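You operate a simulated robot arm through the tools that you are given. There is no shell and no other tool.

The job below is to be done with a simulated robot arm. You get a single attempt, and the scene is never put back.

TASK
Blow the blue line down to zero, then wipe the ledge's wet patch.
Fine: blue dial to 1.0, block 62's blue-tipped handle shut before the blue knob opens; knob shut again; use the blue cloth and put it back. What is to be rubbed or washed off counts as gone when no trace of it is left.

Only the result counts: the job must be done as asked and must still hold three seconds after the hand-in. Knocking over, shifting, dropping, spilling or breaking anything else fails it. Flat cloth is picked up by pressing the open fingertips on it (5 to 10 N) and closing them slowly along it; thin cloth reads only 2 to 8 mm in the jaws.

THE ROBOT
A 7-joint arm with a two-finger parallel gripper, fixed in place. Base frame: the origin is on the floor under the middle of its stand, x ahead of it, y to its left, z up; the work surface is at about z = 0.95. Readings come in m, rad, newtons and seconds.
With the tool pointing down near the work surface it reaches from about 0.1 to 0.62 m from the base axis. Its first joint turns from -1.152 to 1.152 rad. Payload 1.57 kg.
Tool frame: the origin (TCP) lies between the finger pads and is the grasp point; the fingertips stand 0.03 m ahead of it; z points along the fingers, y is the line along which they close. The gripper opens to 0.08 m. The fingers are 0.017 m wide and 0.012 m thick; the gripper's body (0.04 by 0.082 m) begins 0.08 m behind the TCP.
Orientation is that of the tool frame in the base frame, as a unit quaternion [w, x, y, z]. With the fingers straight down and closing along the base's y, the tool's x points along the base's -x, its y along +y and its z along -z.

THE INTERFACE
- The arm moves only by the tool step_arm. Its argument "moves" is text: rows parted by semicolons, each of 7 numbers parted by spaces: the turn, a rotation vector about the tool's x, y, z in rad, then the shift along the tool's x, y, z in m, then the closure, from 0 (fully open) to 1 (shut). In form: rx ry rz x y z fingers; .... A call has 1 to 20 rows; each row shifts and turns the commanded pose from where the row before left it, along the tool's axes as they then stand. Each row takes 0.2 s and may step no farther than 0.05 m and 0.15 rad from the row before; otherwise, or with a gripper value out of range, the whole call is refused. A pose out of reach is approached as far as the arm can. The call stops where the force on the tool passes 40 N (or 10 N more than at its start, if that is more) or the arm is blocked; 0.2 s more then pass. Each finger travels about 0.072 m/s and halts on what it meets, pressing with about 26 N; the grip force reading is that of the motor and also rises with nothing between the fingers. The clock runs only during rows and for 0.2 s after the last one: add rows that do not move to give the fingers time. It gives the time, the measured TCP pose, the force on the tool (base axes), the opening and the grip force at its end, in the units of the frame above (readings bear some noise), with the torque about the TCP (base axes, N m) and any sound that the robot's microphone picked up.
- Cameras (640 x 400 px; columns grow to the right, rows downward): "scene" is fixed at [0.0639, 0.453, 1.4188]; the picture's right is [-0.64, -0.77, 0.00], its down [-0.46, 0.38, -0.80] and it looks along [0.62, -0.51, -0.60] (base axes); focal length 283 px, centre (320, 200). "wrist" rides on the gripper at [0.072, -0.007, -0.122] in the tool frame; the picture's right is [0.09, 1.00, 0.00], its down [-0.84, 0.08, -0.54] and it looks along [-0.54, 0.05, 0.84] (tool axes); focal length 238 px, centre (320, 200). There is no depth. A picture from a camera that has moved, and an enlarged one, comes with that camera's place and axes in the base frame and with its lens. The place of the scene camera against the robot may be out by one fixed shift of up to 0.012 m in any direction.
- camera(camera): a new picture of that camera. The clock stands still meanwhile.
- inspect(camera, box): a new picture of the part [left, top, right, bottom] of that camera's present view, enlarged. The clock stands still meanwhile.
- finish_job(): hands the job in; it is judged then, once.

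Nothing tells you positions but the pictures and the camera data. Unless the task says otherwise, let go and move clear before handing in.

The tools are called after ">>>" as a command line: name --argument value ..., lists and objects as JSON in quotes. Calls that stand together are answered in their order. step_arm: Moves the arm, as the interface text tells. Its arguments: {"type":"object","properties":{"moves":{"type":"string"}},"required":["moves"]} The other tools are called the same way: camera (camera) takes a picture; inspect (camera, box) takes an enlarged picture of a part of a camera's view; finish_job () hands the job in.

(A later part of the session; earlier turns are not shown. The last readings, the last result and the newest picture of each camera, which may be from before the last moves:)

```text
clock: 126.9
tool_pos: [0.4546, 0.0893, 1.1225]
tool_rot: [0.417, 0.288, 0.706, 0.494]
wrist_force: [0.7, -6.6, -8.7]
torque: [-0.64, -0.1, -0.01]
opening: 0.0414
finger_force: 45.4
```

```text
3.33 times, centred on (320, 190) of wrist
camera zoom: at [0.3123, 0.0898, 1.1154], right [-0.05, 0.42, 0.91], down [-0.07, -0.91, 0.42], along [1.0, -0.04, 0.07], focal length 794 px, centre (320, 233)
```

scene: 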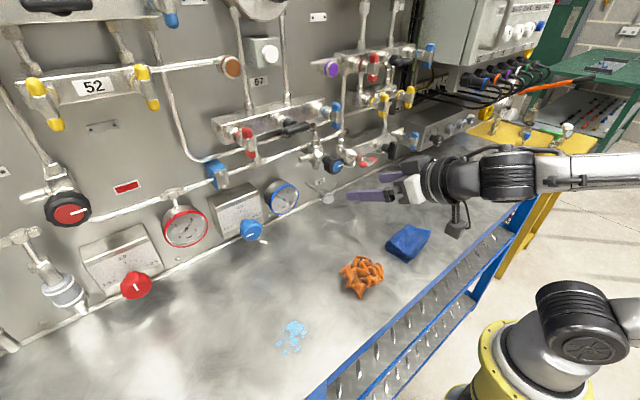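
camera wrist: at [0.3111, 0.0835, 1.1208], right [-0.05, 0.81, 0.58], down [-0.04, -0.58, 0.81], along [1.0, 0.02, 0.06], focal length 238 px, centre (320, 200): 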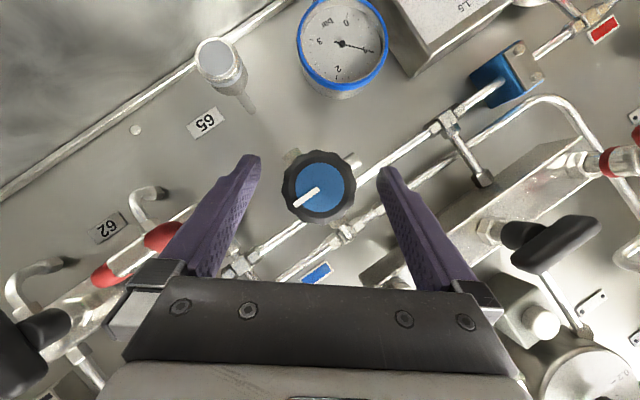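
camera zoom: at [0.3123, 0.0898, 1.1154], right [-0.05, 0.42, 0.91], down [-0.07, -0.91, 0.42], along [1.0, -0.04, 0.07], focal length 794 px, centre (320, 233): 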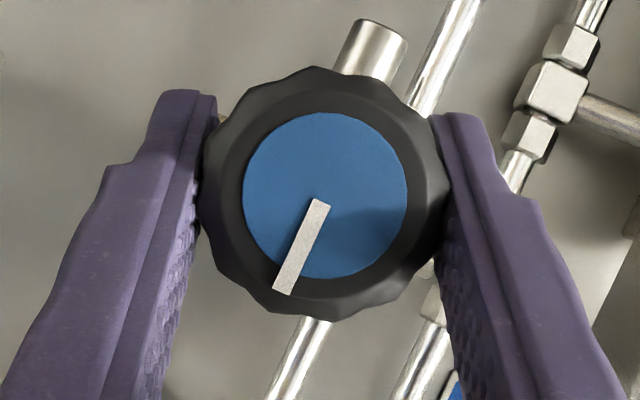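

The torque rose and the fingers slipped slightly on the knob, so the vent is shut at its stop with the pointer back to the right. I'll release and back straight out.

>>> step_arm --moves "0 0 0 0 0 0 0.3; 0 0 0 0 0 0 0; 0 0 0 0 0 0 0; 0 0 0 0.0193 0.0003 -0.035 0; 0 0 0 0.0193 0.0003 -0.035 0; 0 0 0 0 0 0 0"

>>> camera --camera "wrist"

>>> inspect --camera "wrist" --box '[240, 130, 400, 250]'

>>> inspect --camera "scene" --box '[220, 120, 380, 240]'

>>> camera --camera "scene"

```text
clock: 128.3
tool_pos: [0.3747, 0.0883, 1.1246]
tool_rot: [0.418, 0.287, 0.707, 0.493]
wrist_force: [1.1, 0.8, -0.2]
torque: [0.0, 0.03, -0.02]
opening: 0.0796
finger_force: 0.2
```

```text
taken
camera wrist: at [0.2323, 0.0899, 1.117], right [-0.05, 0.42, 0.9], down [-0.07, -0.91, 0.42], along [1.0, -0.04, 0.08], focal length 238 px, centre (320, 200)
```

wrist: 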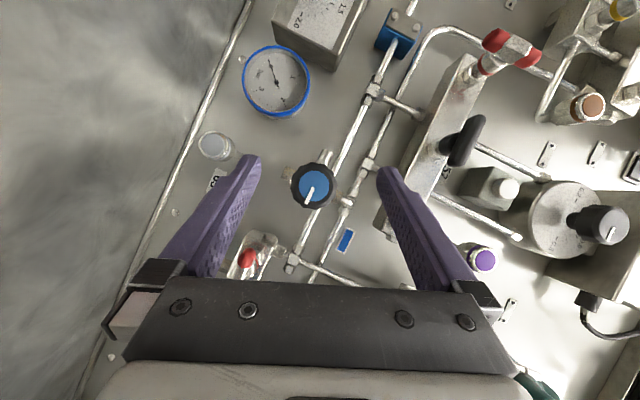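

```text
3.33 times, centred on (320, 190) of wrist
camera zoom: at [0.2323, 0.0899, 1.117], right [-0.05, 0.42, 0.9], down [-0.07, -0.91, 0.42], along [1.0, -0.04, 0.08], focal length 794 px, centre (320, 233)
```

zoom: 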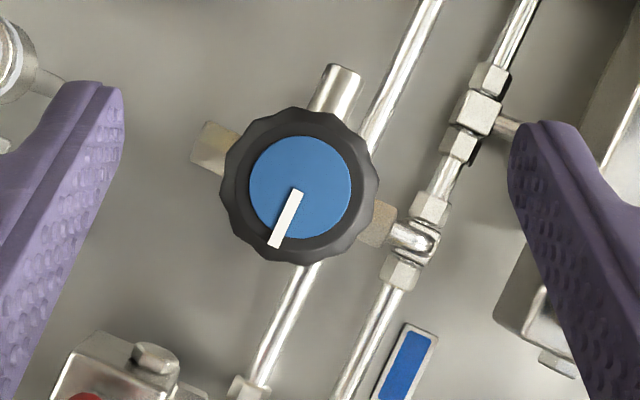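

```text
3.33 times, centred on (300, 180) of scene
camera zoom: at [0.0639, 0.453, 1.4188], right [-0.64, -0.77, 0.0], down [-0.46, 0.38, -0.8], along [0.62, -0.51, -0.6], focal length 944 px, centre (387, 267)
```

zoom: 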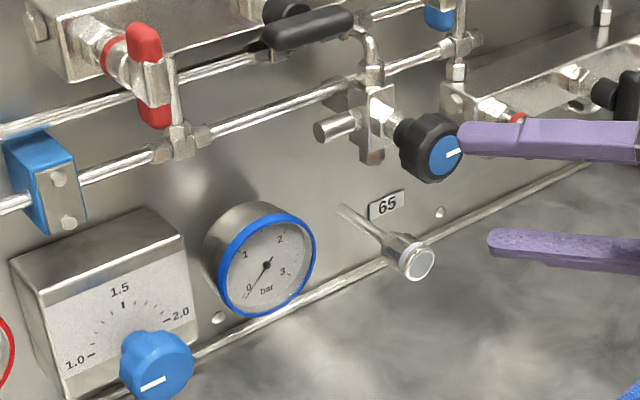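

```text
taken
```

scene: 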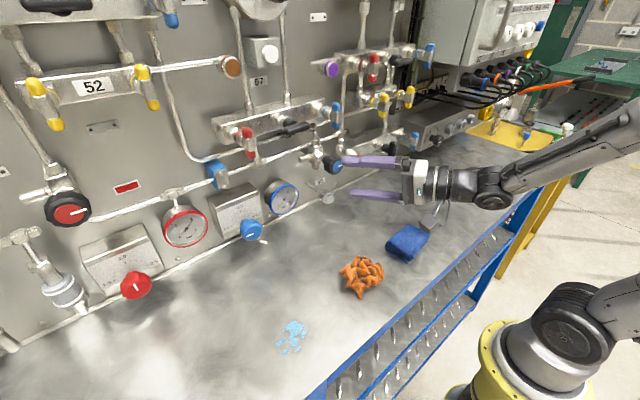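

The vent is shut, the gauge reads 0, the dial is at 1.0 and handle 62 is upright. Next is the cloth: blue at about (0.29, 0.0), orange rag at about (0.29, 0.15), wet patch at about (0.28, 0.325). I'll back away from the wall and bring the tool upright.

>>> step_arm --moves "0 0 0 0.0243 0.0003 -0.0437 0; 0.068 0.0009 -0.1224 0 0 0 0; 0.068 0.0009 -0.1224 0 0 0 0; 0.068 0.0009 -0.1224 0 0 0 0; 0.068 0.0009 -0.1224 0 0 0 0; 0.068 0.0009 -0.1224 0 0 0 0; 0.068 0.0009 -0.1224 0 0 0 0; 0.068 0.0009 -0.1224 0 0 0 0; 0.068 0.0009 -0.1224 0 0 0 0; 0 0 0 0 0 0 0"

```text
clock: 130.5
tool_pos: [0.3238, 0.0895, 1.123]
tool_rot: [0.506, 0.02, 0.861, 0.042]
wrist_force: [0.1, -0.4, -1.1]
torque: [0.0, 0.01, -0.04]
opening: 0.08
finger_force: 0.1
```

Nearly back at zero roll. I'll raise the hand and pitch it straight down.

>>> step_arm --moves "0 0 0 -0.0348 0.0037 -0.0193 0; 0 0 0 -0.0348 0.0037 -0.0193 0; 0 0.133 0 0 0 0 0; 0 0.133 0 0 0 0 0; 0 0.133 0 0 0 0 0; 0 0.133 0 0 0 0 0; 0 0.133 0 0 0 0 0; 0 0.133 0 0 0 0 0; 0 0.133 0 0 0 0 0; 0 0.133 0 0 0 0 0; 0 0 0 0 0 0 0"

>>> camera --camera "wrist"

>>> camera --camera "scene"

```text
clock: 132.9
tool_pos: [0.3242, 0.0885, 1.2033]
tool_rot: [0.359, 0.014, 0.932, 0.044]
wrist_force: [-1.3, 0.3, -0.1]
torque: [0.01, 0.05, 0.0]
opening: 0.08
finger_force: 0.0
out of reach, approached as far as the arm can: row 5, 6, 7, 8, 9, 10
```

```text
taken
camera wrist: at [0.1892, 0.0777, 1.2463], right [-0.07, 1.0, 0.03], down [0.26, -0.01, 0.97], along [0.96, 0.08, -0.26], focal length 238 px, centre (320, 200)
```

wrist: 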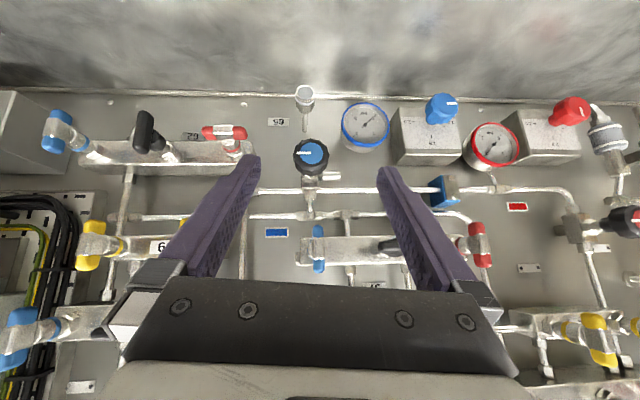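

```text
taken
```

scene: 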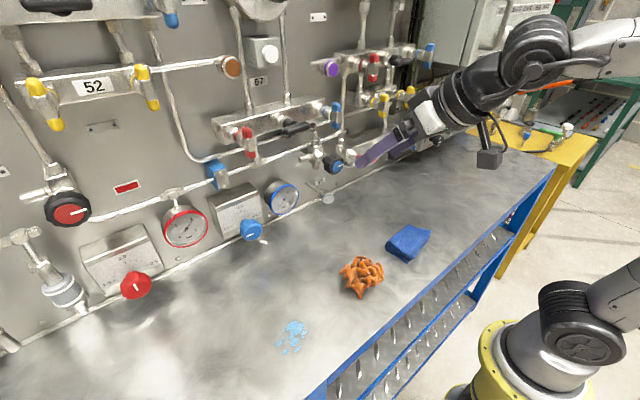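

The pitch-down stalled at about 48° below level here, probably a joint limit in the arm's current posture. I'll move left toward the starting area and try again there.

>>> step_arm --moves "0 0 0 0.0026 0.0448 0.0032 0; 0 0 0 0.0026 0.0448 0.0032 0; 0 0 0 0.0026 0.0448 0.0032 0; 0 0 0 0.0026 0.0448 0.0032 0; 0 0 0 0 0 0 0; 0 0.1 0 0 0 0 0; 0 0.1 0 0 0 0 0; 0 0 0 0 0 0 0"

>>> camera --camera "scene"

```text
clock: 134.7
tool_pos: [0.325, 0.2674, 1.2032]
tool_rot: [0.262, 0.01, 0.964, 0.046]
wrist_force: [0.7, 0.9, -0.5]
torque: [0.02, 0.01, -0.03]
opening: 0.08
finger_force: 0.2
```

```text
taken
```

scene: 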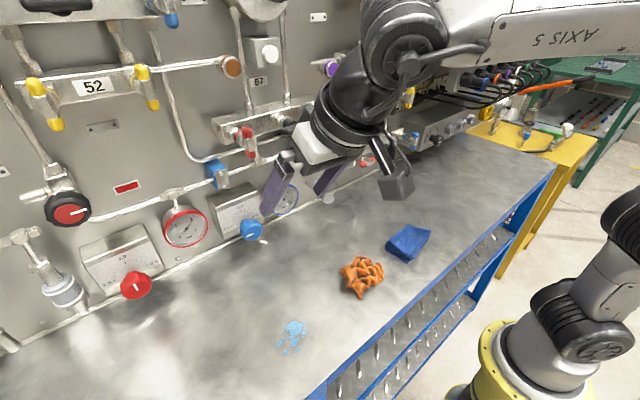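

That works here. I'll finish the pitch to straight down and remove the small sideways tilt.

>>> step_arm --moves "0 0.1325 0 0 0 0 0; 0 0.1325 0 0 0 0 0; 0 0.1325 0 0 0 0 0; 0 0.1325 0 0 0 0 0; 0.09 0 0 0 0 0 0; 0 0 0 0 0 0 0"

>>> camera --camera "wrist"

```text
clock: 136.1
tool_pos: [0.3098, 0.2766, 1.1992]
tool_rot: [0.2, 0.019, 0.98, -0.012]
wrist_force: [-0.2, 0.0, 1.0]
torque: [0.02, -0.03, -0.02]
opening: 0.08
finger_force: 0.1
out of reach, approached as far as the arm can: row 1, 2, 3, 4
```

```text
taken
camera wrist: at [0.1957, 0.2773, 1.2839], right [-0.04, 1.0, -0.05], down [0.56, 0.07, 0.83], along [0.83, 0.01, -0.56], focal length 238 px, centre (320, 200)
```

wrist: 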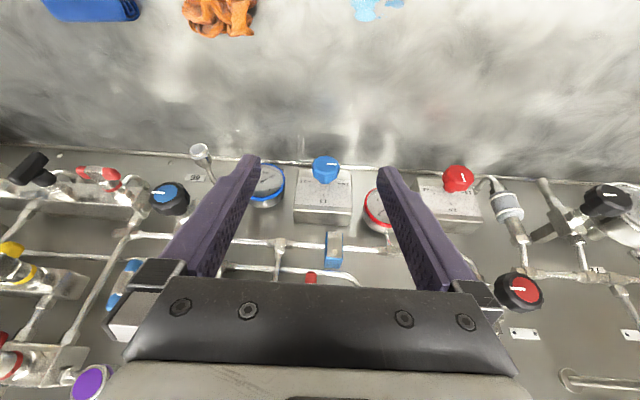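

It stalled again, 23° short of straight down. I'll move to the exact starting position, where straight down was possible, and try the remaining pitch there.

>>> step_arm --moves "0 0 0 0.0134 -0.003 -0.0233 0; 0 0 0 0.0134 -0.003 -0.0233 0; 0 0 0 0 0 0 0; 0 0.1 0 0 0 0 0; 0 0.1 0 0 0 0 0; 0 0.1 0 0 0 0 0; 0 0.1 0 0 0 0 0; 0 0 0 0 0 0 0"

>>> camera --camera "scene"

```text
clock: 137.9
tool_pos: [0.2638, 0.275, 1.2313]
tool_rot: [0.158, 0.02, 0.987, -0.016]
wrist_force: [0.1, -0.3, -0.6]
torque: [0.02, 0.01, -0.01]
opening: 0.0799
finger_force: 0.1
out of reach, approached as far as the arm can: row 4, 5, 6, 7
```

```text
taken
```

scene: 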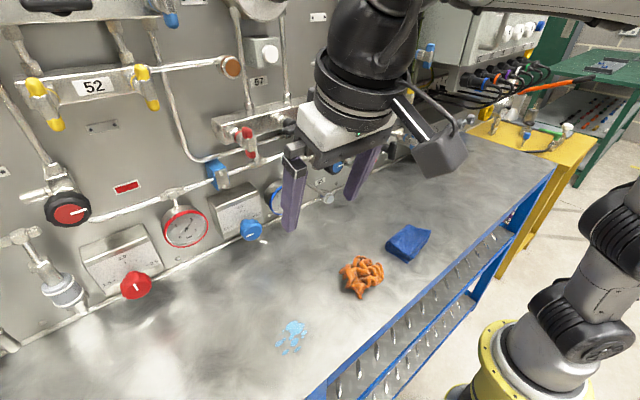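

Still 18° short; it seems to depend on the forearm's slope. Lower down the forearm slopes more, so I'll descend over an empty part of the ledge and try again.

>>> step_arm --moves "0 0 0 0.007 -0.0053 0.0435 0; 0 0 0 0.007 -0.0053 0.0435 0; 0 0 0 0.007 -0.0053 0.0435 0; 0 0 0 0 0 0 0; 0 0.1 0 0 0 0 0; 0 0.1 0 0 0 0 0; 0 0.1 0 0 0 0 0; 0 0 0 0 0 0 0"

>>> camera --camera "scene"

```text
clock: 139.7
tool_pos: [0.2806, 0.2583, 1.0936]
tool_rot: [0.14, 0.022, 0.99, -0.026]
wrist_force: [-0.2, -0.3, 0.2]
torque: [0.03, 0.02, 0.01]
opening: 0.0798
finger_force: 0.2
out of reach, approached as far as the arm can: row 5, 6, 7
```

```text
taken
```

scene: 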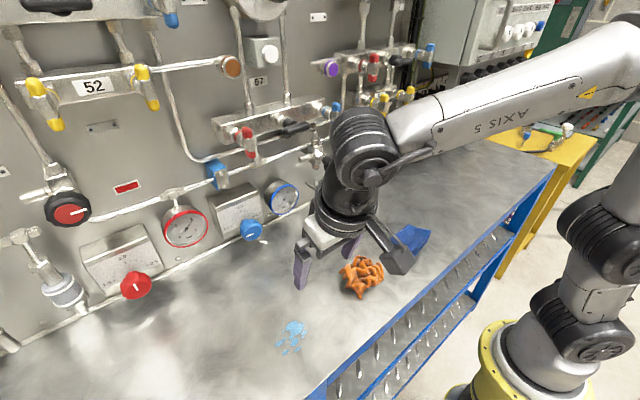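

It's now 16° from straight down. A roll-joint limit may be the cause, so I'll try a small roll one way and then the remaining pitch.

>>> step_arm --moves "0 0 0.15 0 0 0 0; 0 0 0.15 0 0 0 0; 0 0 0 0 0 0 0; 0 0.1 0 0 0 0 0; 0 0.1 0 0 0 0 0; 0 0 0 0 0 0 0"

```text
clock: 141.1
tool_pos: [0.2798, 0.2578, 1.0947]
tool_rot: [0.141, 0.169, 0.975, -0.005]
wrist_force: [0.2, 0.5, 0.7]
torque: [-0.02, 0.0, 0.01]
opening: 0.0802
finger_force: 0.1
out of reach, approached as far as the arm can: row 4, 5
```

The arm's wrist seems to have flipped while passing its aligned posture near the vent knob. I'll undo that in free space: raise the hand, pitch up, and move to the open area at the right where the forearm points straight ahead.

>>> step_arm --moves "0 0 -0.15 0 0 -0.03 0; 0 0 -0.15 0 0 -0.03 0; 0 -0.15 0 0 0 -0.03 0; 0 -0.15 0 0 0 -0.02 0; 0 -0.15 0 0 0 0 0; 0 -0.15 0 0 0 0 0; 0 -0.15 0 0 0 0 0; 0 0 0 0 0 0 0"

```text
clock: 142.9
tool_pos: [0.3121, 0.232, 1.1996]
tool_rot: [0.492, 0.01, 0.87, -0.032]
wrist_force: [0.4, 0.1, 0.2]
torque: [0.02, 0.01, -0.03]
opening: 0.0799
finger_force: 0.1
out of reach, approached as far as the arm can: row 4, 5, 6, 7
```

Now I'll slide right to the open area at y ≈ −0.15.

>>> step_arm --moves "0 0 0 0 -0.048 0.005 0; 0 0 0 0 -0.048 0.005 0; 0 0 0 0 -0.048 0.005 0; 0 0 0 0 -0.048 0.005 0; 0 0 0 0 -0.048 0.005 0; 0 0 0 0 -0.048 0.005 0; 0 0 0 0 -0.048 0.005 0; 0 0 0 0 -0.048 0.005 0; 0 0 0 0 0 0 0"

>>> camera --camera "scene"

```text
clock: 144.9
tool_pos: [0.3223, -0.009, 1.1969]
tool_rot: [0.493, 0.011, 0.87, -0.033]
wrist_force: [-0.7, 0.1, 1.0]
torque: [0.01, -0.04, 0.02]
opening: 0.0798
finger_force: 0.0
out of reach, approached as far as the arm can: row 6, 7, 8
```

```text
taken
```

scene: 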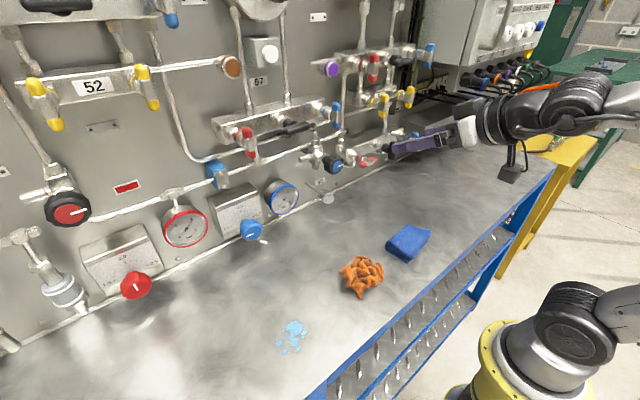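

The slide stalls here too. I'll now unwind the wrist by pitching the hand up about the wrist joint (TCP rising, staying away from the wall), then check.

>>> step_arm --moves "0 -0.148 0 -0.037 0 0 0; 0 -0.148 0 -0.037 0 0 0; 0 -0.148 0 -0.037 0 0 0; 0 -0.148 0 -0.037 0 0 0; 0 -0.148 0 -0.037 0 0 0; 0 0 0 0 0 0 0"

>>> camera --camera "scene"

```text
clock: 146.3
tool_pos: [0.3666, -0.0025, 1.3744]
tool_rot: [0.774, -0.002, 0.632, -0.034]
wrist_force: [0.0, -0.3, 1.0]
torque: [-0.01, 0.02, 0.0]
opening: 0.0799
finger_force: 0.0
```

```text
taken
```

scene: 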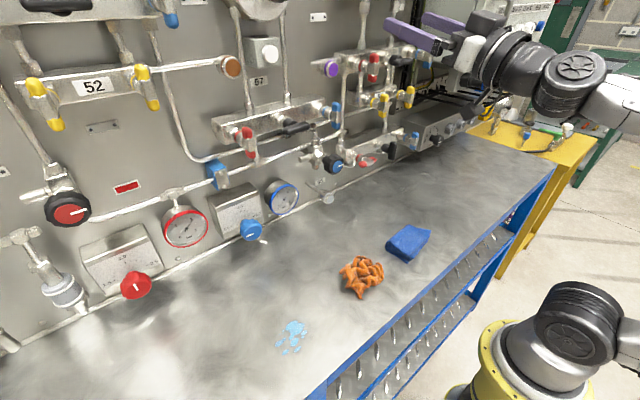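

The hand is now 12° above level with no stalls. I'll yaw left over the top of the forearm direction.

>>> step_arm --moves "0 -0.148 0 -0.037 0 0 0; -0.141 0 0.045 0 0.035 0 0; -0.141 0 0.045 0 0.035 0 0; -0.141 0 0.045 0 0.035 0 0; 0 0 0 0 0 0 0"

>>> camera --camera "scene"

```text
clock: 147.5
tool_pos: [0.3547, 0.0848, 1.4073]
tool_rot: [0.807, -0.112, 0.569, 0.113]
wrist_force: [0.1, 0.2, -1.1]
torque: [0.03, -0.01, -0.01]
opening: 0.0796
finger_force: 0.1
out of reach, approached as far as the arm can: row 2
```

```text
taken
```

scene: 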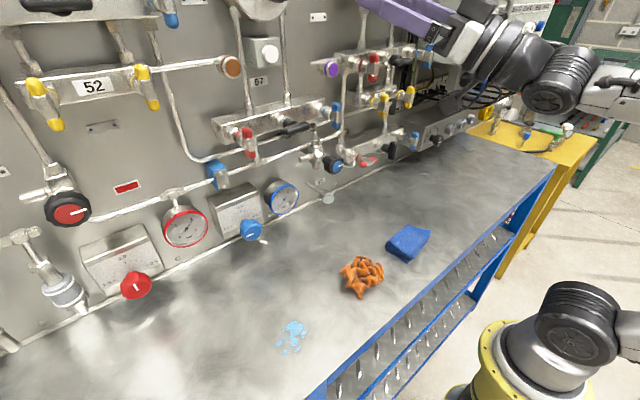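

There was one hitch, as expected near alignment. Now I'll pitch down again about the wrist and see if it goes through.

>>> step_arm --moves "0 0.14 0 0.035 0 0 0; 0 0.14 0 0.035 0 0 0; 0 0.14 0 0.035 0 0 0; 0 0.14 0 0.035 0 0 0; 0 0.14 0 0.035 0 0 0; 0 0.14 0 0.035 0 0 0; 0 0 0 0 0 0 0"

>>> camera --camera "scene"

```text
clock: 149.1
tool_pos: [0.3538, 0.072, 1.2023]
tool_rot: [0.505, -0.147, 0.848, 0.058]
wrist_force: [-0.3, 1.2, -0.6]
torque: [-0.02, 0.0, -0.02]
opening: 0.0799
finger_force: 0.0
```

```text
taken
```

scene: 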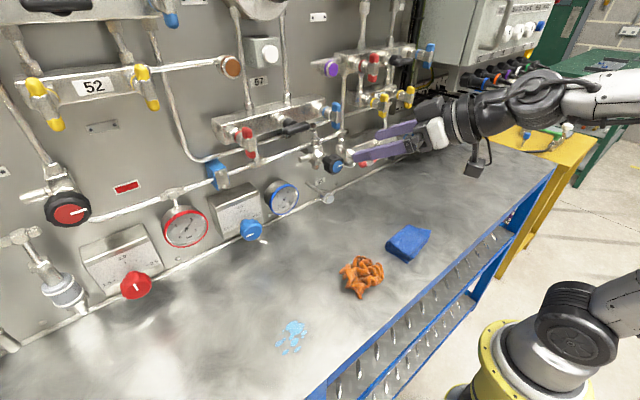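

No stall this time. I'll continue the pitch toward straight down, rotating about the TCP.

>>> step_arm --moves "0 0.14 0 0 0 0 0; 0 0.14 0 0 0 0 0; 0 0.14 0 0 0 0 0; 0 0.14 0 0 0 0 0; 0 0.14 0 0 0 0 0; 0 0.14 0 0 0 0 0; 0 0 0 0 0 0 0"

>>> camera --camera "scene"

```text
clock: 150.7
tool_pos: [0.3534, 0.0502, 1.0906]
tool_rot: [0.318, -0.156, 0.935, 0.028]
wrist_force: [-0.3, -0.4, -0.4]
torque: [0.01, 0.02, 0.01]
opening: 0.0797
finger_force: 0.1
out of reach, approached as far as the arm can: row 2, 3, 4, 5, 6
```

```text
taken
```

scene: 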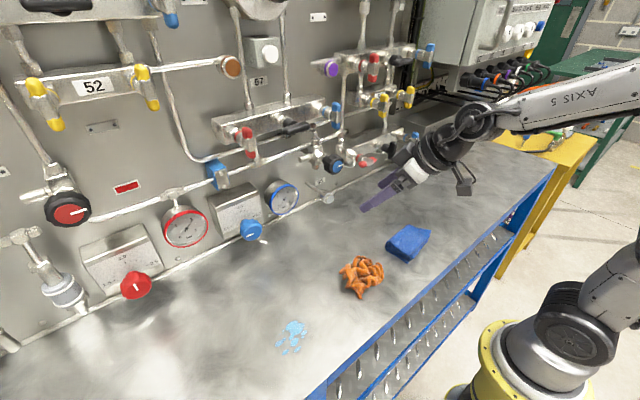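

The pitch still stalls. To find out which joint limits it, I'll bend the hand down with the wrist joint itself held in place.

>>> step_arm --moves "0 0.1 0 0.022 0 0 0; 0 0 0 0 0 0 0"

>>> inspect --camera "scene" --box '[360, 40, 640, 240]'

```text
clock: 151.3
tool_pos: [0.3391, 0.0406, 1.0432]
tool_rot: [0.272, -0.159, 0.949, 0.023]
wrist_force: [0.7, -0.3, 0.3]
torque: [-0.01, 0.05, 0.01]
opening: 0.0803
finger_force: 0.1
out of reach, approached as far as the arm can: row 1
```

```text
2.00 times, centred on (500, 140) of scene
camera zoom: at [0.0639, 0.453, 1.4188], right [-0.64, -0.77, 0.0], down [-0.46, 0.38, -0.8], along [0.62, -0.51, -0.6], focal length 566 px, centre (-40, 320)
```

zoom: 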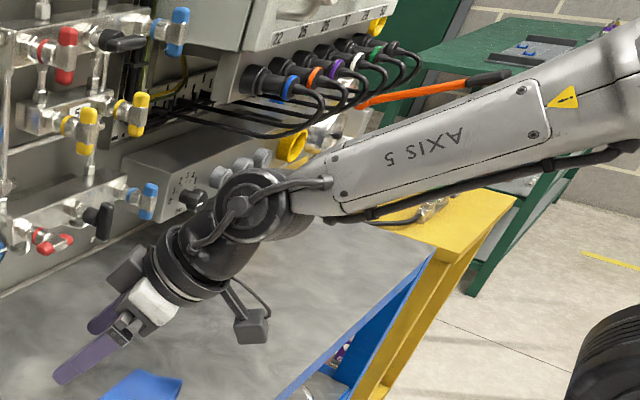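

The limit looks like the wrist bend joint on its short side, so the wrist must swing round the forearm rather than straight through it. I'll raise the hand, pitch it above level, then go well to the left before coming down.

>>> step_arm --moves "0 0 0 -0.021 -0.0017 -0.034 0; 0 0 0 -0.021 -0.0017 -0.034 0; 0 -0.1416 0 -0.031 0 0 0; 0 -0.1416 0 -0.031 0 0 0; 0 -0.1416 0 -0.031 0 0 0; 0 -0.1416 0 -0.031 0 0 0; 0 -0.1416 0 -0.031 0 0 0; 0 -0.1416 0 -0.031 0 0 0; 0 -0.1416 0 -0.031 0 0 0; 0 -0.1416 0 -0.031 0 0 0; 0 -0.1416 0 -0.031 0 0 0; 0 0 0 0 0 0 0"

>>> camera --camera "scene"

```text
clock: 153.9
tool_pos: [0.4478, 0.0843, 1.2846]
tool_rot: [0.783, -0.114, 0.601, 0.11]
wrist_force: [0.3, 0.2, 0.2]
torque: [0.03, -0.02, 0.01]
opening: 0.0798
finger_force: 0.1
out of reach, approached as far as the arm can: row 1, 2
```

```text
taken
```

scene: 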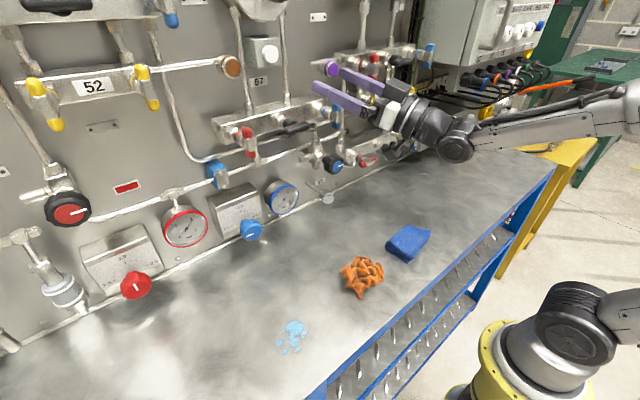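

The hand is 15° above level but closer to the wall than I'd like. I'll retreat 10 cm along the hand's axis, then yaw left in place about the wrist.

>>> step_arm --moves "0 0 0 0 0 -0.045 0; 0 0 0 0 0 -0.045 0; 0 0 0 0 0 0 0; -0.14 0 0.0376 0 0.031 0 0; -0.14 0 0.0376 0 0.031 0 0; -0.14 0 0.0376 0 0.031 0 0; 0 0 0 0 0 0 0"

>>> camera --camera "scene"

```text
clock: 155.5
tool_pos: [0.3237, 0.138, 1.2576]
tool_rot: [0.733, -0.242, 0.571, 0.278]
wrist_force: [-0.3, -0.9, 0.2]
torque: [0.02, -0.01, 0.0]
opening: 0.0801
finger_force: 0.1
```

```text
taken
```

scene: 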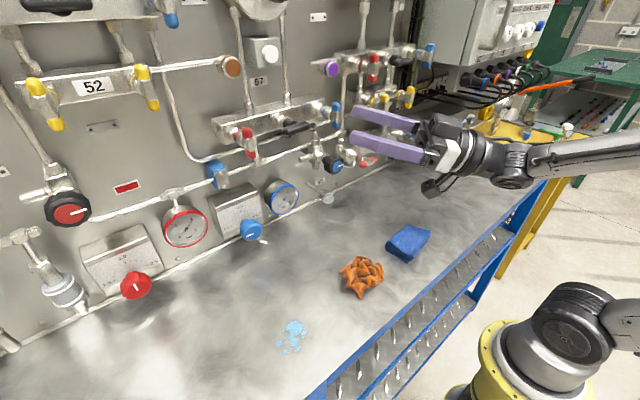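

No stalls. I'll yaw further left by the same amount and then start pitching down.

>>> step_arm --moves "-0.14 0 0.0376 0 0.031 0 0; -0.14 0 0.0376 0 0.031 0 0; -0.14 0 0.0376 0 0.031 0 0; 0 0 0 0 0 0 0"

>>> camera --camera "scene"

```text
clock: 156.5
tool_pos: [0.2502, 0.1949, 1.2527]
tool_rot: [0.65, -0.358, 0.513, 0.431]
wrist_force: [0.2, -0.2, -0.1]
torque: [-0.01, -0.02, 0.03]
opening: 0.0797
finger_force: 0.0
```

```text
taken
```

scene: 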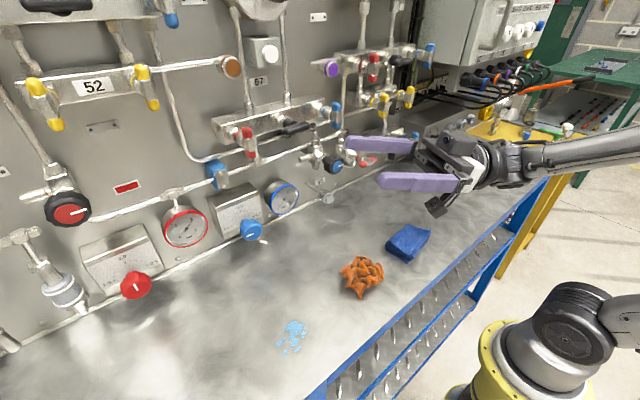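

Still smooth; the hand points well to the left now. I'll pitch down about the wrist.

>>> step_arm --moves "0 0.145 0 0.032 0 0 0; 0 0.145 0 0.032 0 0 0; 0 0.145 0 0.032 0 0 0; 0 0.145 0 0.032 0 0 0; 0 0.145 0 0.032 0 0 0; 0 0 0 0 0 0 0"

>>> camera --camera "scene"

```text
clock: 157.9
tool_pos: [0.2507, 0.1828, 1.096]
tool_rot: [0.427, -0.486, 0.711, 0.275]
wrist_force: [0.5, 0.0, 0.1]
torque: [0.01, 0.01, 0.03]
opening: 0.0798
finger_force: 0.0
```

```text
taken
```

scene: 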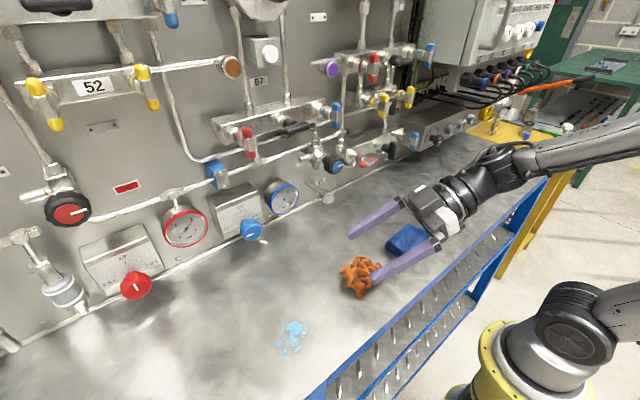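

Good so far. I'll rise 10 cm and then continue pitching down about the TCP.

>>> step_arm --moves "0 0 0 -0.0437 -0.0012 -0.0242 0; 0 0 0 -0.0437 -0.0012 -0.0242 0; 0 0.14 0 0 0 0 0; 0 0.14 0 0 0 0 0; 0 0.14 0 0 0 0 0; 0 0 0 0 0 0 0"

>>> camera --camera "scene"

```text
clock: 159.3
tool_pos: [0.2512, 0.1834, 1.1975]
tool_rot: [0.269, -0.534, 0.784, 0.168]
wrist_force: [0.0, -1.0, -0.1]
torque: [-0.01, 0.0, 0.05]
opening: 0.0799
finger_force: 0.0
```

```text
taken
```

scene: 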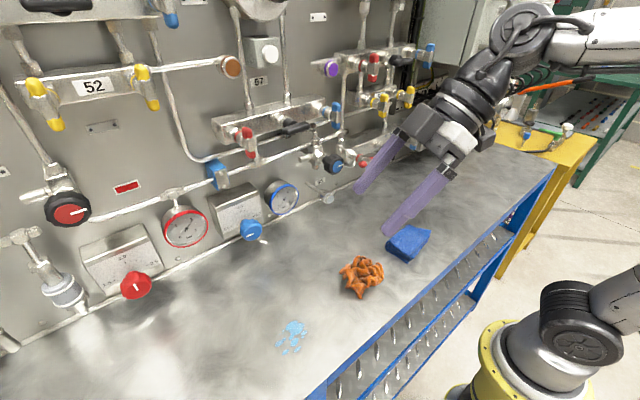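

It's passing where it stalled before. I'll finish the pitch to straight down.

>>> step_arm --moves "0 0.14 0 0 0 0 0; 0 0.14 0 0 0 0 0; 0 0.14 0 0 0 0 0; 0 0.14 0 0 0 0 0; 0 0.08 0 0 0 0 0; 0 0 0 0 0 0 0"

>>> camera --camera "scene"

>>> camera --camera "wrist"

```text
clock: 160.7
tool_pos: [0.2684, 0.1415, 1.1797]
tool_rot: [0.076, -0.563, 0.814, 0.122]
wrist_force: [0.1, 0.2, -0.4]
torque: [-0.02, -0.01, 0.0]
opening: 0.08
finger_force: 0.0
out of reach, approached as far as the arm can: row 2, 3, 4, 5
```

```text
taken
```

scene: 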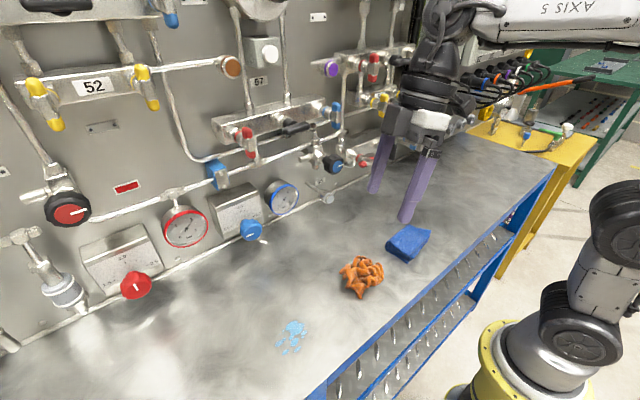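

```text
taken
camera wrist: at [0.2509, 0.0392, 1.2785], right [-0.96, 0.25, 0.09], down [0.23, 0.62, 0.75], along [0.13, 0.74, -0.66], focal length 238 px, centre (320, 200)
```

wrist: 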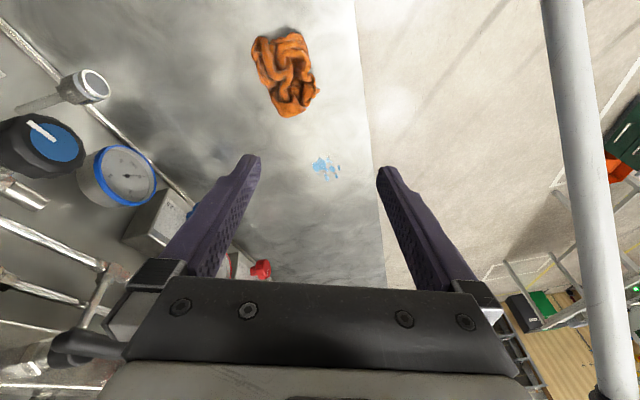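

The hand is now only about 16° off straight down, closing roughly along x. I'll move over the blue cloth at a safe height and see how the tilt behaves there.

>>> step_arm --moves "0 0 0 0.036 -0.0198 0.014 0; 0 0 0 0.036 -0.0198 0.014 0; 0 0 0 0.036 -0.0198 0.014 0; 0 0 0 0.036 -0.0198 0.014 0; 0 0 0 0 0 0 0; 0 0.1 0 0 0 0 0; 0 0.1 0 0 0 0 0; 0 0 0 0 0 0 0"

>>> camera --camera "scene"

>>> camera --camera "wrist"

```text
clock: 162.5
tool_pos: [0.2909, 0.0001, 1.0805]
tool_rot: [0.075, -0.563, 0.814, 0.121]
wrist_force: [-0.1, 0.0, 0.3]
torque: [-0.03, 0.01, 0.01]
opening: 0.0801
finger_force: 0.0
out of reach, approached as far as the arm can: row 6, 7
```

```text
taken
```

scene: 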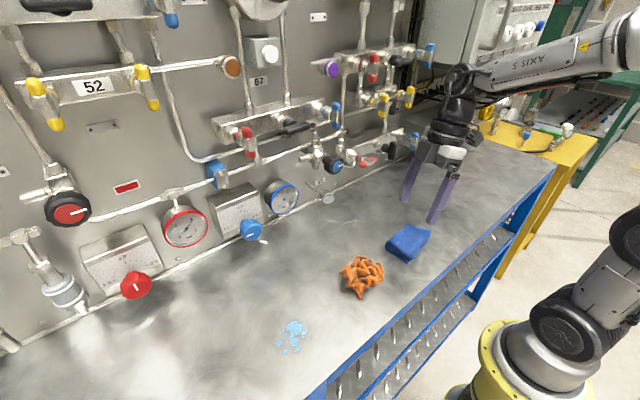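

```text
taken
camera wrist: at [0.2728, -0.1009, 1.1794], right [-0.96, 0.25, 0.09], down [0.23, 0.62, 0.75], along [0.13, 0.74, -0.66], focal length 238 px, centre (320, 200)
```

wrist: 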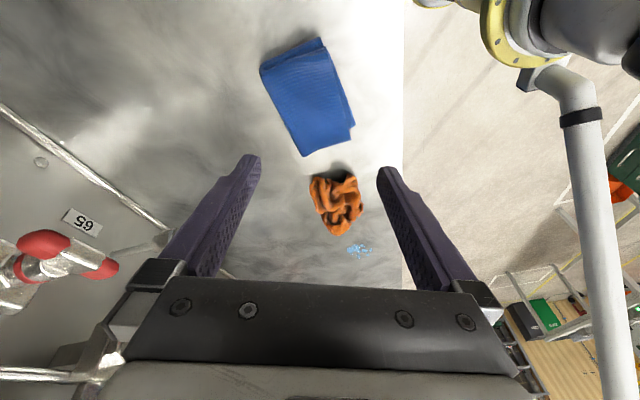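

Moving sideways works fine; only the last bit of pitch refuses. I'll try much smaller pitch steps.

>>> step_arm --moves "0 0.02 0 0 0 0 0; 0 0.02 0 0 0 0 0; 0 0.02 0 0 0 0 0; 0 0 0 0 0 0 0"

>>> step_arm --moves "0 0 -0.1 0 0 0 0; 0 0.05 -0.1 0 0 0 0; 0 0.05 -0.1 0 0 0 0; 0 0 0 0 0 0 0"

```text
clock: 163.5
tool_pos: [0.2906, 0.0008, 1.0791]
tool_rot: [0.069, -0.563, 0.815, 0.117]
wrist_force: [-0.2, -0.3, 0.5]
torque: [-0.01, 0.0, -0.01]
opening: 0.0798
finger_force: 0.0
```

```text
clock: 164.5
tool_pos: [0.2914, 0.0001, 1.0797]
tool_rot: [0.069, -0.564, 0.814, 0.117]
wrist_force: [-0.5, -0.1, -0.1]
torque: [0.0, -0.02, 0.0]
opening: 0.0803
finger_force: 0.0
out of reach, approached as far as the arm can: row 1, 2, 3
```

Rolling the other way (−) is blocked, so the last joint is at its limit. I'll roll in the + direction to free it, then pitch.

>>> step_arm --moves "0 0 0.14 0 0 0 0; 0 0 0.14 0 0 0 0; 0 0 0.14 0 0 0 0; 0 0 0.14 0 0 0 0; 0 0 0.14 0 0 0 0; 0 0 0 0 0 0 0"

>>> camera --camera "scene"

```text
clock: 165.9
tool_pos: [0.2897, 0.0, 1.0805]
tool_rot: [0.025, -0.249, 0.959, 0.134]
wrist_force: [-0.4, -0.3, 0.5]
torque: [0.01, -0.01, 0.0]
opening: 0.0799
finger_force: 0.0
```

```text
taken
```

scene: 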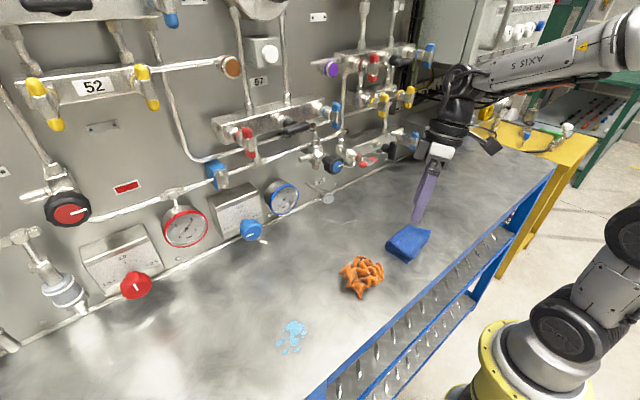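

Roll + is free. Now I'll take out the remaining sideways tilt.

>>> step_arm --moves "0.06 0.033 0.0013 0 0 0 0; 0.06 0.033 0.0013 0 0 0 0; 0.06 0.033 0.0013 0 0 0 0; 0.06 0.033 0.0013 0 0 0 0; 0 0 0 0 0 0 0"

>>> camera --camera "wrist"

```text
clock: 167.1
tool_pos: [0.2917, -0.0002, 1.0799]
tool_rot: [0.025, -0.251, 0.958, 0.134]
wrist_force: [-0.5, -0.5, -0.2]
torque: [-0.04, -0.03, -0.02]
opening: 0.0802
finger_force: 0.1
out of reach, approached as far as the arm can: row 1, 2, 3, 4
```

```text
taken
camera wrist: at [0.2333, -0.0723, 1.1883], right [-0.56, 0.79, 0.23], down [0.7, 0.31, 0.64], along [0.43, 0.52, -0.73], focal length 238 px, centre (320, 200)
```

wrist: 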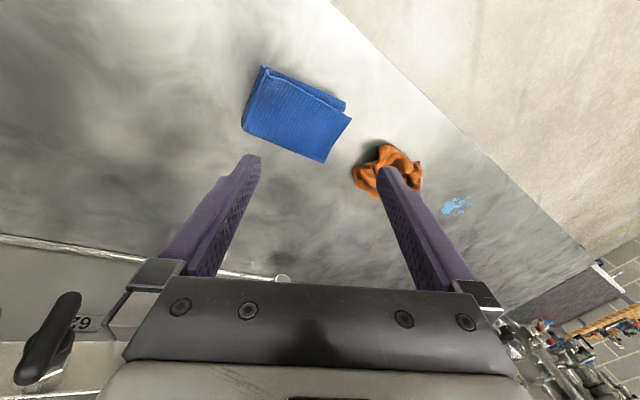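

The bend joint itself seems to be at its limit in this posture. I'll look closely at the arm in the scene view to judge its configuration.

>>> inspect --camera "scene" --box '[400, 0, 640, 150]'

>>> inspect --camera "scene" --box '[440, 180, 640, 400]'

```text
2.67 times, centred on (520, 75) of scene
camera zoom: at [0.0639, 0.453, 1.4188], right [-0.64, -0.77, 0.0], down [-0.46, 0.38, -0.8], along [0.62, -0.51, -0.6], focal length 755 px, centre (-213, 533)
```

zoom: 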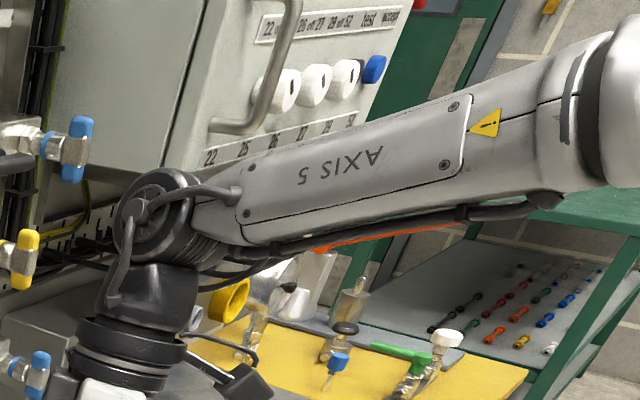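

```text
1.82 times, centred on (540, 290) of scene
camera zoom: at [0.0639, 0.453, 1.4188], right [-0.64, -0.77, 0.0], down [-0.46, 0.38, -0.8], along [0.62, -0.51, -0.6], focal length 515 px, centre (-80, 36)
```

zoom: 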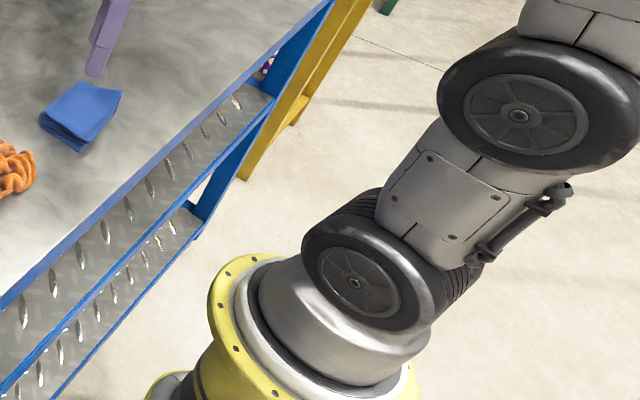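

The pattern isn't fully clear, so I'll probe single small rotations at this safe height to see which ones the arm accepts.

>>> step_arm --moves "0.04 0 0 0 0 0 0; 0 0 0 0 0 0 0"

>>> step_arm --moves "0 0.04 0 0 0 0 0; 0 0 0 0 0 0 0"

>>> step_arm --moves "0 0 0.1 0 0 0 0; 0 0 0.1 0 0 0 0; 0 0 0 0 0 0 0"

>>> step_arm --moves "0.04 0 0 0 0 0 0; 0 0 0 0 0 0 0"

```text
clock: 167.7
tool_pos: [0.2907, 0.0018, 1.0799]
tool_rot: [0.032, -0.249, 0.959, 0.13]
wrist_force: [0.0, -0.6, -0.1]
torque: [0.0, 0.01, 0.0]
opening: 0.0801
finger_force: 0.1
```

```text
clock: 168.3
tool_pos: [0.2905, 0.0013, 1.0793]
tool_rot: [0.033, -0.25, 0.959, 0.129]
wrist_force: [0.1, 0.2, -0.1]
torque: [0.01, 0.0, 0.02]
opening: 0.0798
finger_force: 0.0
out of reach, approached as far as the arm can: row 1
```

```text
clock: 169.1
tool_pos: [0.2911, -0.0002, 1.0806]
tool_rot: [0.018, -0.151, 0.98, 0.131]
wrist_force: [-0.5, 0.0, -0.4]
torque: [0.03, -0.02, -0.01]
opening: 0.08
finger_force: 0.0
```

```text
clock: 169.7
tool_pos: [0.2904, 0.0005, 1.0807]
tool_rot: [0.02, -0.153, 0.979, 0.132]
wrist_force: [-0.9, -0.3, -0.2]
torque: [0.02, -0.01, -0.04]
opening: 0.08
finger_force: 0.0
```

>>> step_arm --moves "-0.1 0 0 0 0 0 0; 0 0 0 0 0 0 0"

>>> step_arm --moves "0 0 0 0 0 -0.04 0; 0 0 0 0 0 -0.04 0; 0 0 0 0 0 0 0"

>>> step_arm --moves "0.1 0 0 0 0 0 0; 0.1 0 0 0 0 0 0; 0 0 0 0 0 0 0"

>>> camera --camera "scene"

```text
clock: 170.3
tool_pos: [0.2911, -0.0002, 1.0794]
tool_rot: [0.015, -0.153, 0.975, 0.161]
wrist_force: [-0.4, -0.3, 0.2]
torque: [0.03, 0.0, 0.01]
opening: 0.0799
finger_force: 0.0
```

```text
clock: 171.1
tool_pos: [0.2926, -0.0257, 1.1573]
tool_rot: [0.014, -0.152, 0.975, 0.161]
wrist_force: [-0.2, 0.3, 0.3]
torque: [-0.02, 0.0, 0.04]
opening: 0.0798
finger_force: 0.0
```

```text
clock: 171.9
tool_pos: [0.2943, -0.0183, 1.1503]
tool_rot: [0.045, -0.149, 0.979, 0.132]
wrist_force: [0.0, 0.7, 0.4]
torque: [-0.03, 0.01, 0.02]
opening: 0.0799
finger_force: 0.0
out of reach, approached as far as the arm can: row 1, 2
```

```text
taken
```

scene: 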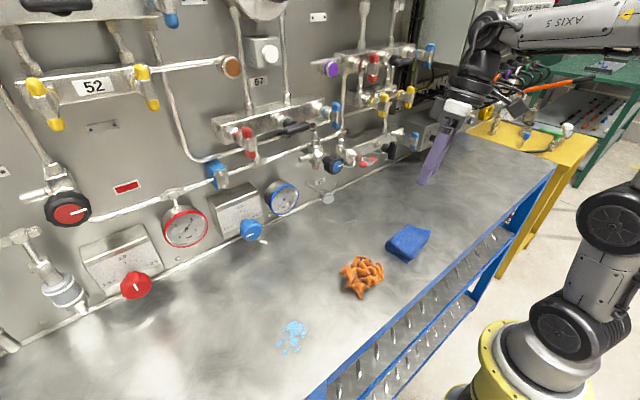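

The arm refuses only to lean the hand any further in one direction. I'll test whether leaning it a different way (toward +x instead of +y) is allowed.

>>> step_arm --moves "0 -0.1 0 0 0 0 0; 0 -0.1 0 0 0 0 0; 0 0 0 0 0 0 0"

>>> step_arm --moves "0.05 0 0 0 0 0 0; 0.05 0 0 0 0 0 0; 0.05 0 0 0 0 0 0; 0.05 0 0 0 0 0 0; 0 0 0 0 0 0 0"

```text
clock: 172.7
tool_pos: [0.2947, -0.019, 1.1515]
tool_rot: [0.143, -0.135, 0.969, 0.146]
wrist_force: [-0.2, 0.3, 0.7]
torque: [-0.01, 0.0, 0.02]
opening: 0.08
finger_force: 0.0
```

```text
clock: 173.9
tool_pos: [0.2938, -0.0189, 1.1504]
tool_rot: [0.154, -0.125, 0.977, 0.076]
wrist_force: [0.1, -0.1, -0.1]
torque: [-0.01, 0.0, 0.0]
opening: 0.0801
finger_force: 0.1
out of reach, approached as far as the arm can: row 4
```

The boundary fits a bend limit of about 72° between forearm and hand. Lower down the forearm slopes more, so straight-down should become possible there. I'll descend over free ledge between cloth and wall and try.

>>> step_arm --moves "0 0 0 -0.0093 0.0112 0.039 0; 0 0 0 -0.0093 0.0112 0.039 0; 0 0 0 -0.0093 0.0112 0.039 0; 0 0 0 -0.0093 0.0112 0.039 0; 0 0 0 0 0 0 0"

>>> camera --camera "scene"

```text
clock: 175.1
tool_pos: [0.3597, 0.0615, 1.0202]
tool_rot: [0.154, -0.125, 0.977, 0.077]
wrist_force: [-0.4, 0.0, -0.3]
torque: [0.01, -0.02, -0.01]
opening: 0.0799
finger_force: 0.0
```

```text
taken
```

scene: 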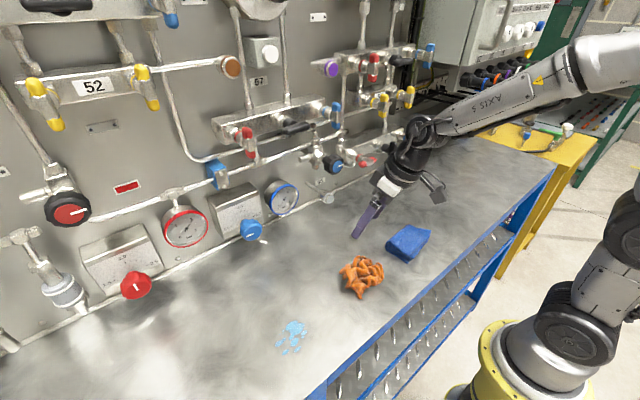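

The forearm slopes down now. I'll straighten the hand in small steps.

>>> step_arm --moves "0.028 0.082 0 0 0 0 0; 0.028 0.082 0 0 0 0 0; 0.028 0.082 0 0 0 0 0; 0.028 0.082 0 0 0 0 0; 0 0 0 0 0 0 0"

```text
clock: 176.3
tool_pos: [0.3605, 0.0613, 1.0204]
tool_rot: [0.154, -0.125, 0.977, 0.077]
wrist_force: [0.3, -0.4, -0.9]
torque: [-0.05, 0.04, 0.06]
opening: 0.0799
finger_force: 0.1
out of reach, approached as far as the arm can: row 1, 2, 3, 4
```

Still blocked, and at exactly the same orientation, so it isn't the forearm slope. I'll probe individual rotations again here.

>>> step_arm --moves "0 0.05 0 0 0 0 0; 0 0 0 0 0 0 0"

>>> step_arm --moves "0.05 0 0 0 0 0 0; 0 0 0 0 0 0 0"

>>> step_arm --moves "0 0 0.1 0 0 0 0; 0 0 0.1 0 0 0 0; 0 0 0.1 0 0 0 0; 0 0 0 0 0 0 0"

>>> step_arm --moves "0 0.05 0 0 0 0 0; 0 0.05 0 0 0 0 0; 0 0 0 0 0 0 0"

```text
clock: 176.9
tool_pos: [0.3583, 0.0609, 1.0097]
tool_rot: [0.129, -0.127, 0.98, 0.076]
wrist_force: [-0.7, 0.0, 0.3]
torque: [-0.01, 0.01, -0.01]
opening: 0.0802
finger_force: 0.1
out of reach, approached as far as the arm can: row 1
```

```text
clock: 177.5
tool_pos: [0.3592, 0.0618, 1.0084]
tool_rot: [0.13, -0.128, 0.98, 0.076]
wrist_force: [0.1, 0.1, -0.3]
torque: [0.0, 0.01, 0.01]
opening: 0.0801
finger_force: 0.1
out of reach, approached as far as the arm can: row 1
```

```text
clock: 178.5
tool_pos: [0.3578, 0.0582, 1.0006]
tool_rot: [0.118, 0.021, 0.988, 0.096]
wrist_force: [0.5, -0.3, 0.7]
torque: [0.02, 0.0, 0.0]
opening: 0.0801
finger_force: 0.0
out of reach, approached as far as the arm can: row 3
```

```text
clock: 179.3
tool_pos: [0.357, 0.0544, 0.9979]
tool_rot: [0.068, 0.014, 0.993, 0.096]
wrist_force: [0.7, 0.3, -0.5]
torque: [-0.01, 0.03, 0.0]
opening: 0.0798
finger_force: 0.0
out of reach, approached as far as the arm can: row 1
```

Some pitch steps now get through and the tilt is down to about 13°. I'll lift slightly and continue with small mixed steps.

>>> step_arm --moves "0 0 0 -0.004 0.0058 -0.029 0; 0 0.04 0 0 0 0 0; 0 0.04 0 0 0 0 0; 0 0.04 0 0 0 0 0; 0 0 0 0 0 0 0"

>>> step_arm --moves "0.04 0 0 0 0 0 0; 0.04 0 0 0 0 0 0; 0.04 0 0 0 0 0 0; 0 0 0 0 0 0 0"

>>> camera --camera "scene"

```text
clock: 180.2
tool_pos: [0.3479, 0.0549, 0.9903]
tool_rot: [0.033, 0.014, 0.994, 0.099]
wrist_force: [-5.4, -3.5, 8.6]
torque: [-0.48, 0.29, -0.22]
opening: 0.0801
finger_force: 0.1
out of reach, approached as far as the arm can: row 1, 2, 3, 4
stopped in row 4: the force on the tool passed its limit at 54 N (the readings are from after the stop); the commanded pose is now the measured one
```

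```text
clock: 181.2
tool_pos: [0.3484, 0.0553, 0.9896]
tool_rot: [0.033, 0.013, 0.994, 0.099]
wrist_force: [-8.5, -2.8, 16.5]
torque: [-0.88, 0.48, -0.37]
opening: 0.0801
finger_force: 0.1
out of reach, approached as far as the arm can: row 2
```

```text
taken
```

scene: 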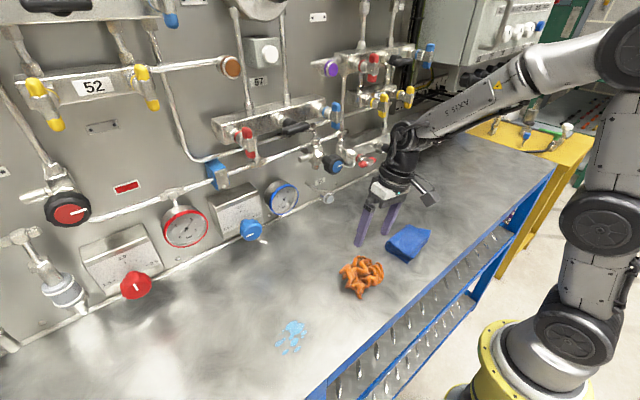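

The fingertips touched the ledge lightly because the arm sagged while straightening. I'll lift off right away, letting the hand lean back a little.

>>> step_arm --moves "0 -0.05 0 -0.0025 0.0079 -0.03 0; 0 -0.05 0 -0.0025 0.0079 -0.03 0; 0 0 0 0 0 0 0"

>>> inspect --camera "scene" --box '[320, 180, 480, 320]'

```text
clock: 182.0
tool_pos: [0.348, 0.0525, 1.0057]
tool_rot: [0.059, 0.015, 0.993, 0.101]
wrist_force: [-0.2, 0.5, -0.3]
torque: [0.01, -0.01, 0.02]
opening: 0.0802
finger_force: 0.1
out of reach, approached as far as the arm can: row 1, 2
```

```text
2.86 times, centred on (400, 250) of scene
camera zoom: at [0.0639, 0.453, 1.4188], right [-0.64, -0.77, 0.0], down [-0.46, 0.38, -0.8], along [0.62, -0.51, -0.6], focal length 809 px, centre (91, 57)
```

zoom: 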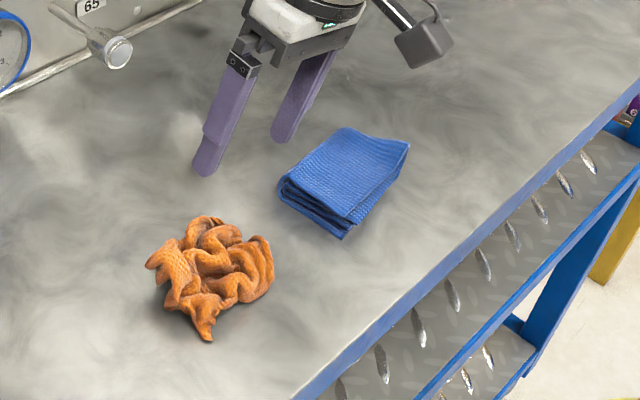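

The cloth and rag are undisturbed; the cloth is a neatly folded blue square. The elbow has drifted far to the right, which is what limits the hand. I'll lift with the hand leaning back, then roll the hand steadily one way so the elbow is pushed back to a good posture.

>>> step_arm --moves "0 -0.1 0 -0.005 0.006 -0.025 0; 0 -0.1 0 -0.005 0.006 -0.03 0; 0 -0.1 0 -0.01 0.006 -0.03 0; 0 -0.1 0 -0.02 0.004 -0.03 0; 0 0 0 0 0 0 0"

>>> step_arm --moves "0 0 0.14 0 0 0 0; 0 0 0.14 0 0 0 0; 0 0 0.14 0 0 0 0; 0 0 0.14 0 0 0 0; 0 0 0.14 0 0 0 0; 0 0 0 0 0 0 0"

>>> camera --camera "scene"

```text
clock: 183.2
tool_pos: [0.3516, 0.0309, 1.1162]
tool_rot: [0.255, 0.033, 0.962, 0.092]
wrist_force: [0.7, -0.2, 0.6]
torque: [-0.01, 0.02, -0.02]
opening: 0.0799
finger_force: 0.1
out of reach, approached as far as the arm can: row 1, 2, 3, 4
```

```text
clock: 184.6
tool_pos: [0.3505, -0.0024, 1.003]
tool_rot: [0.209, 0.363, 0.891, 0.174]
wrist_force: [2.5, -4.3, 6.2]
torque: [-0.25, 0.19, 0.22]
opening: 0.0784
finger_force: 0.1
out of reach, approached as far as the arm can: row 1, 2, 3, 4
```

```text
taken
```

scene: 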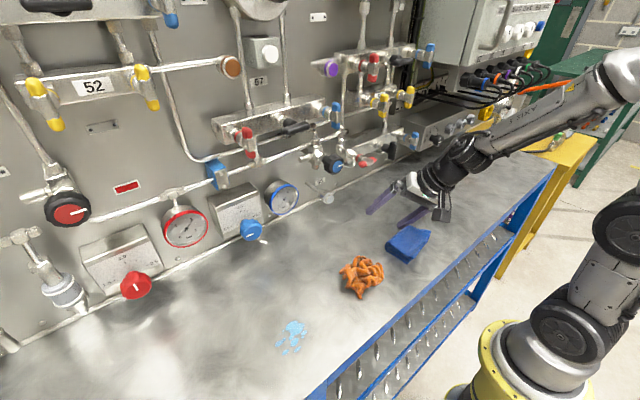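

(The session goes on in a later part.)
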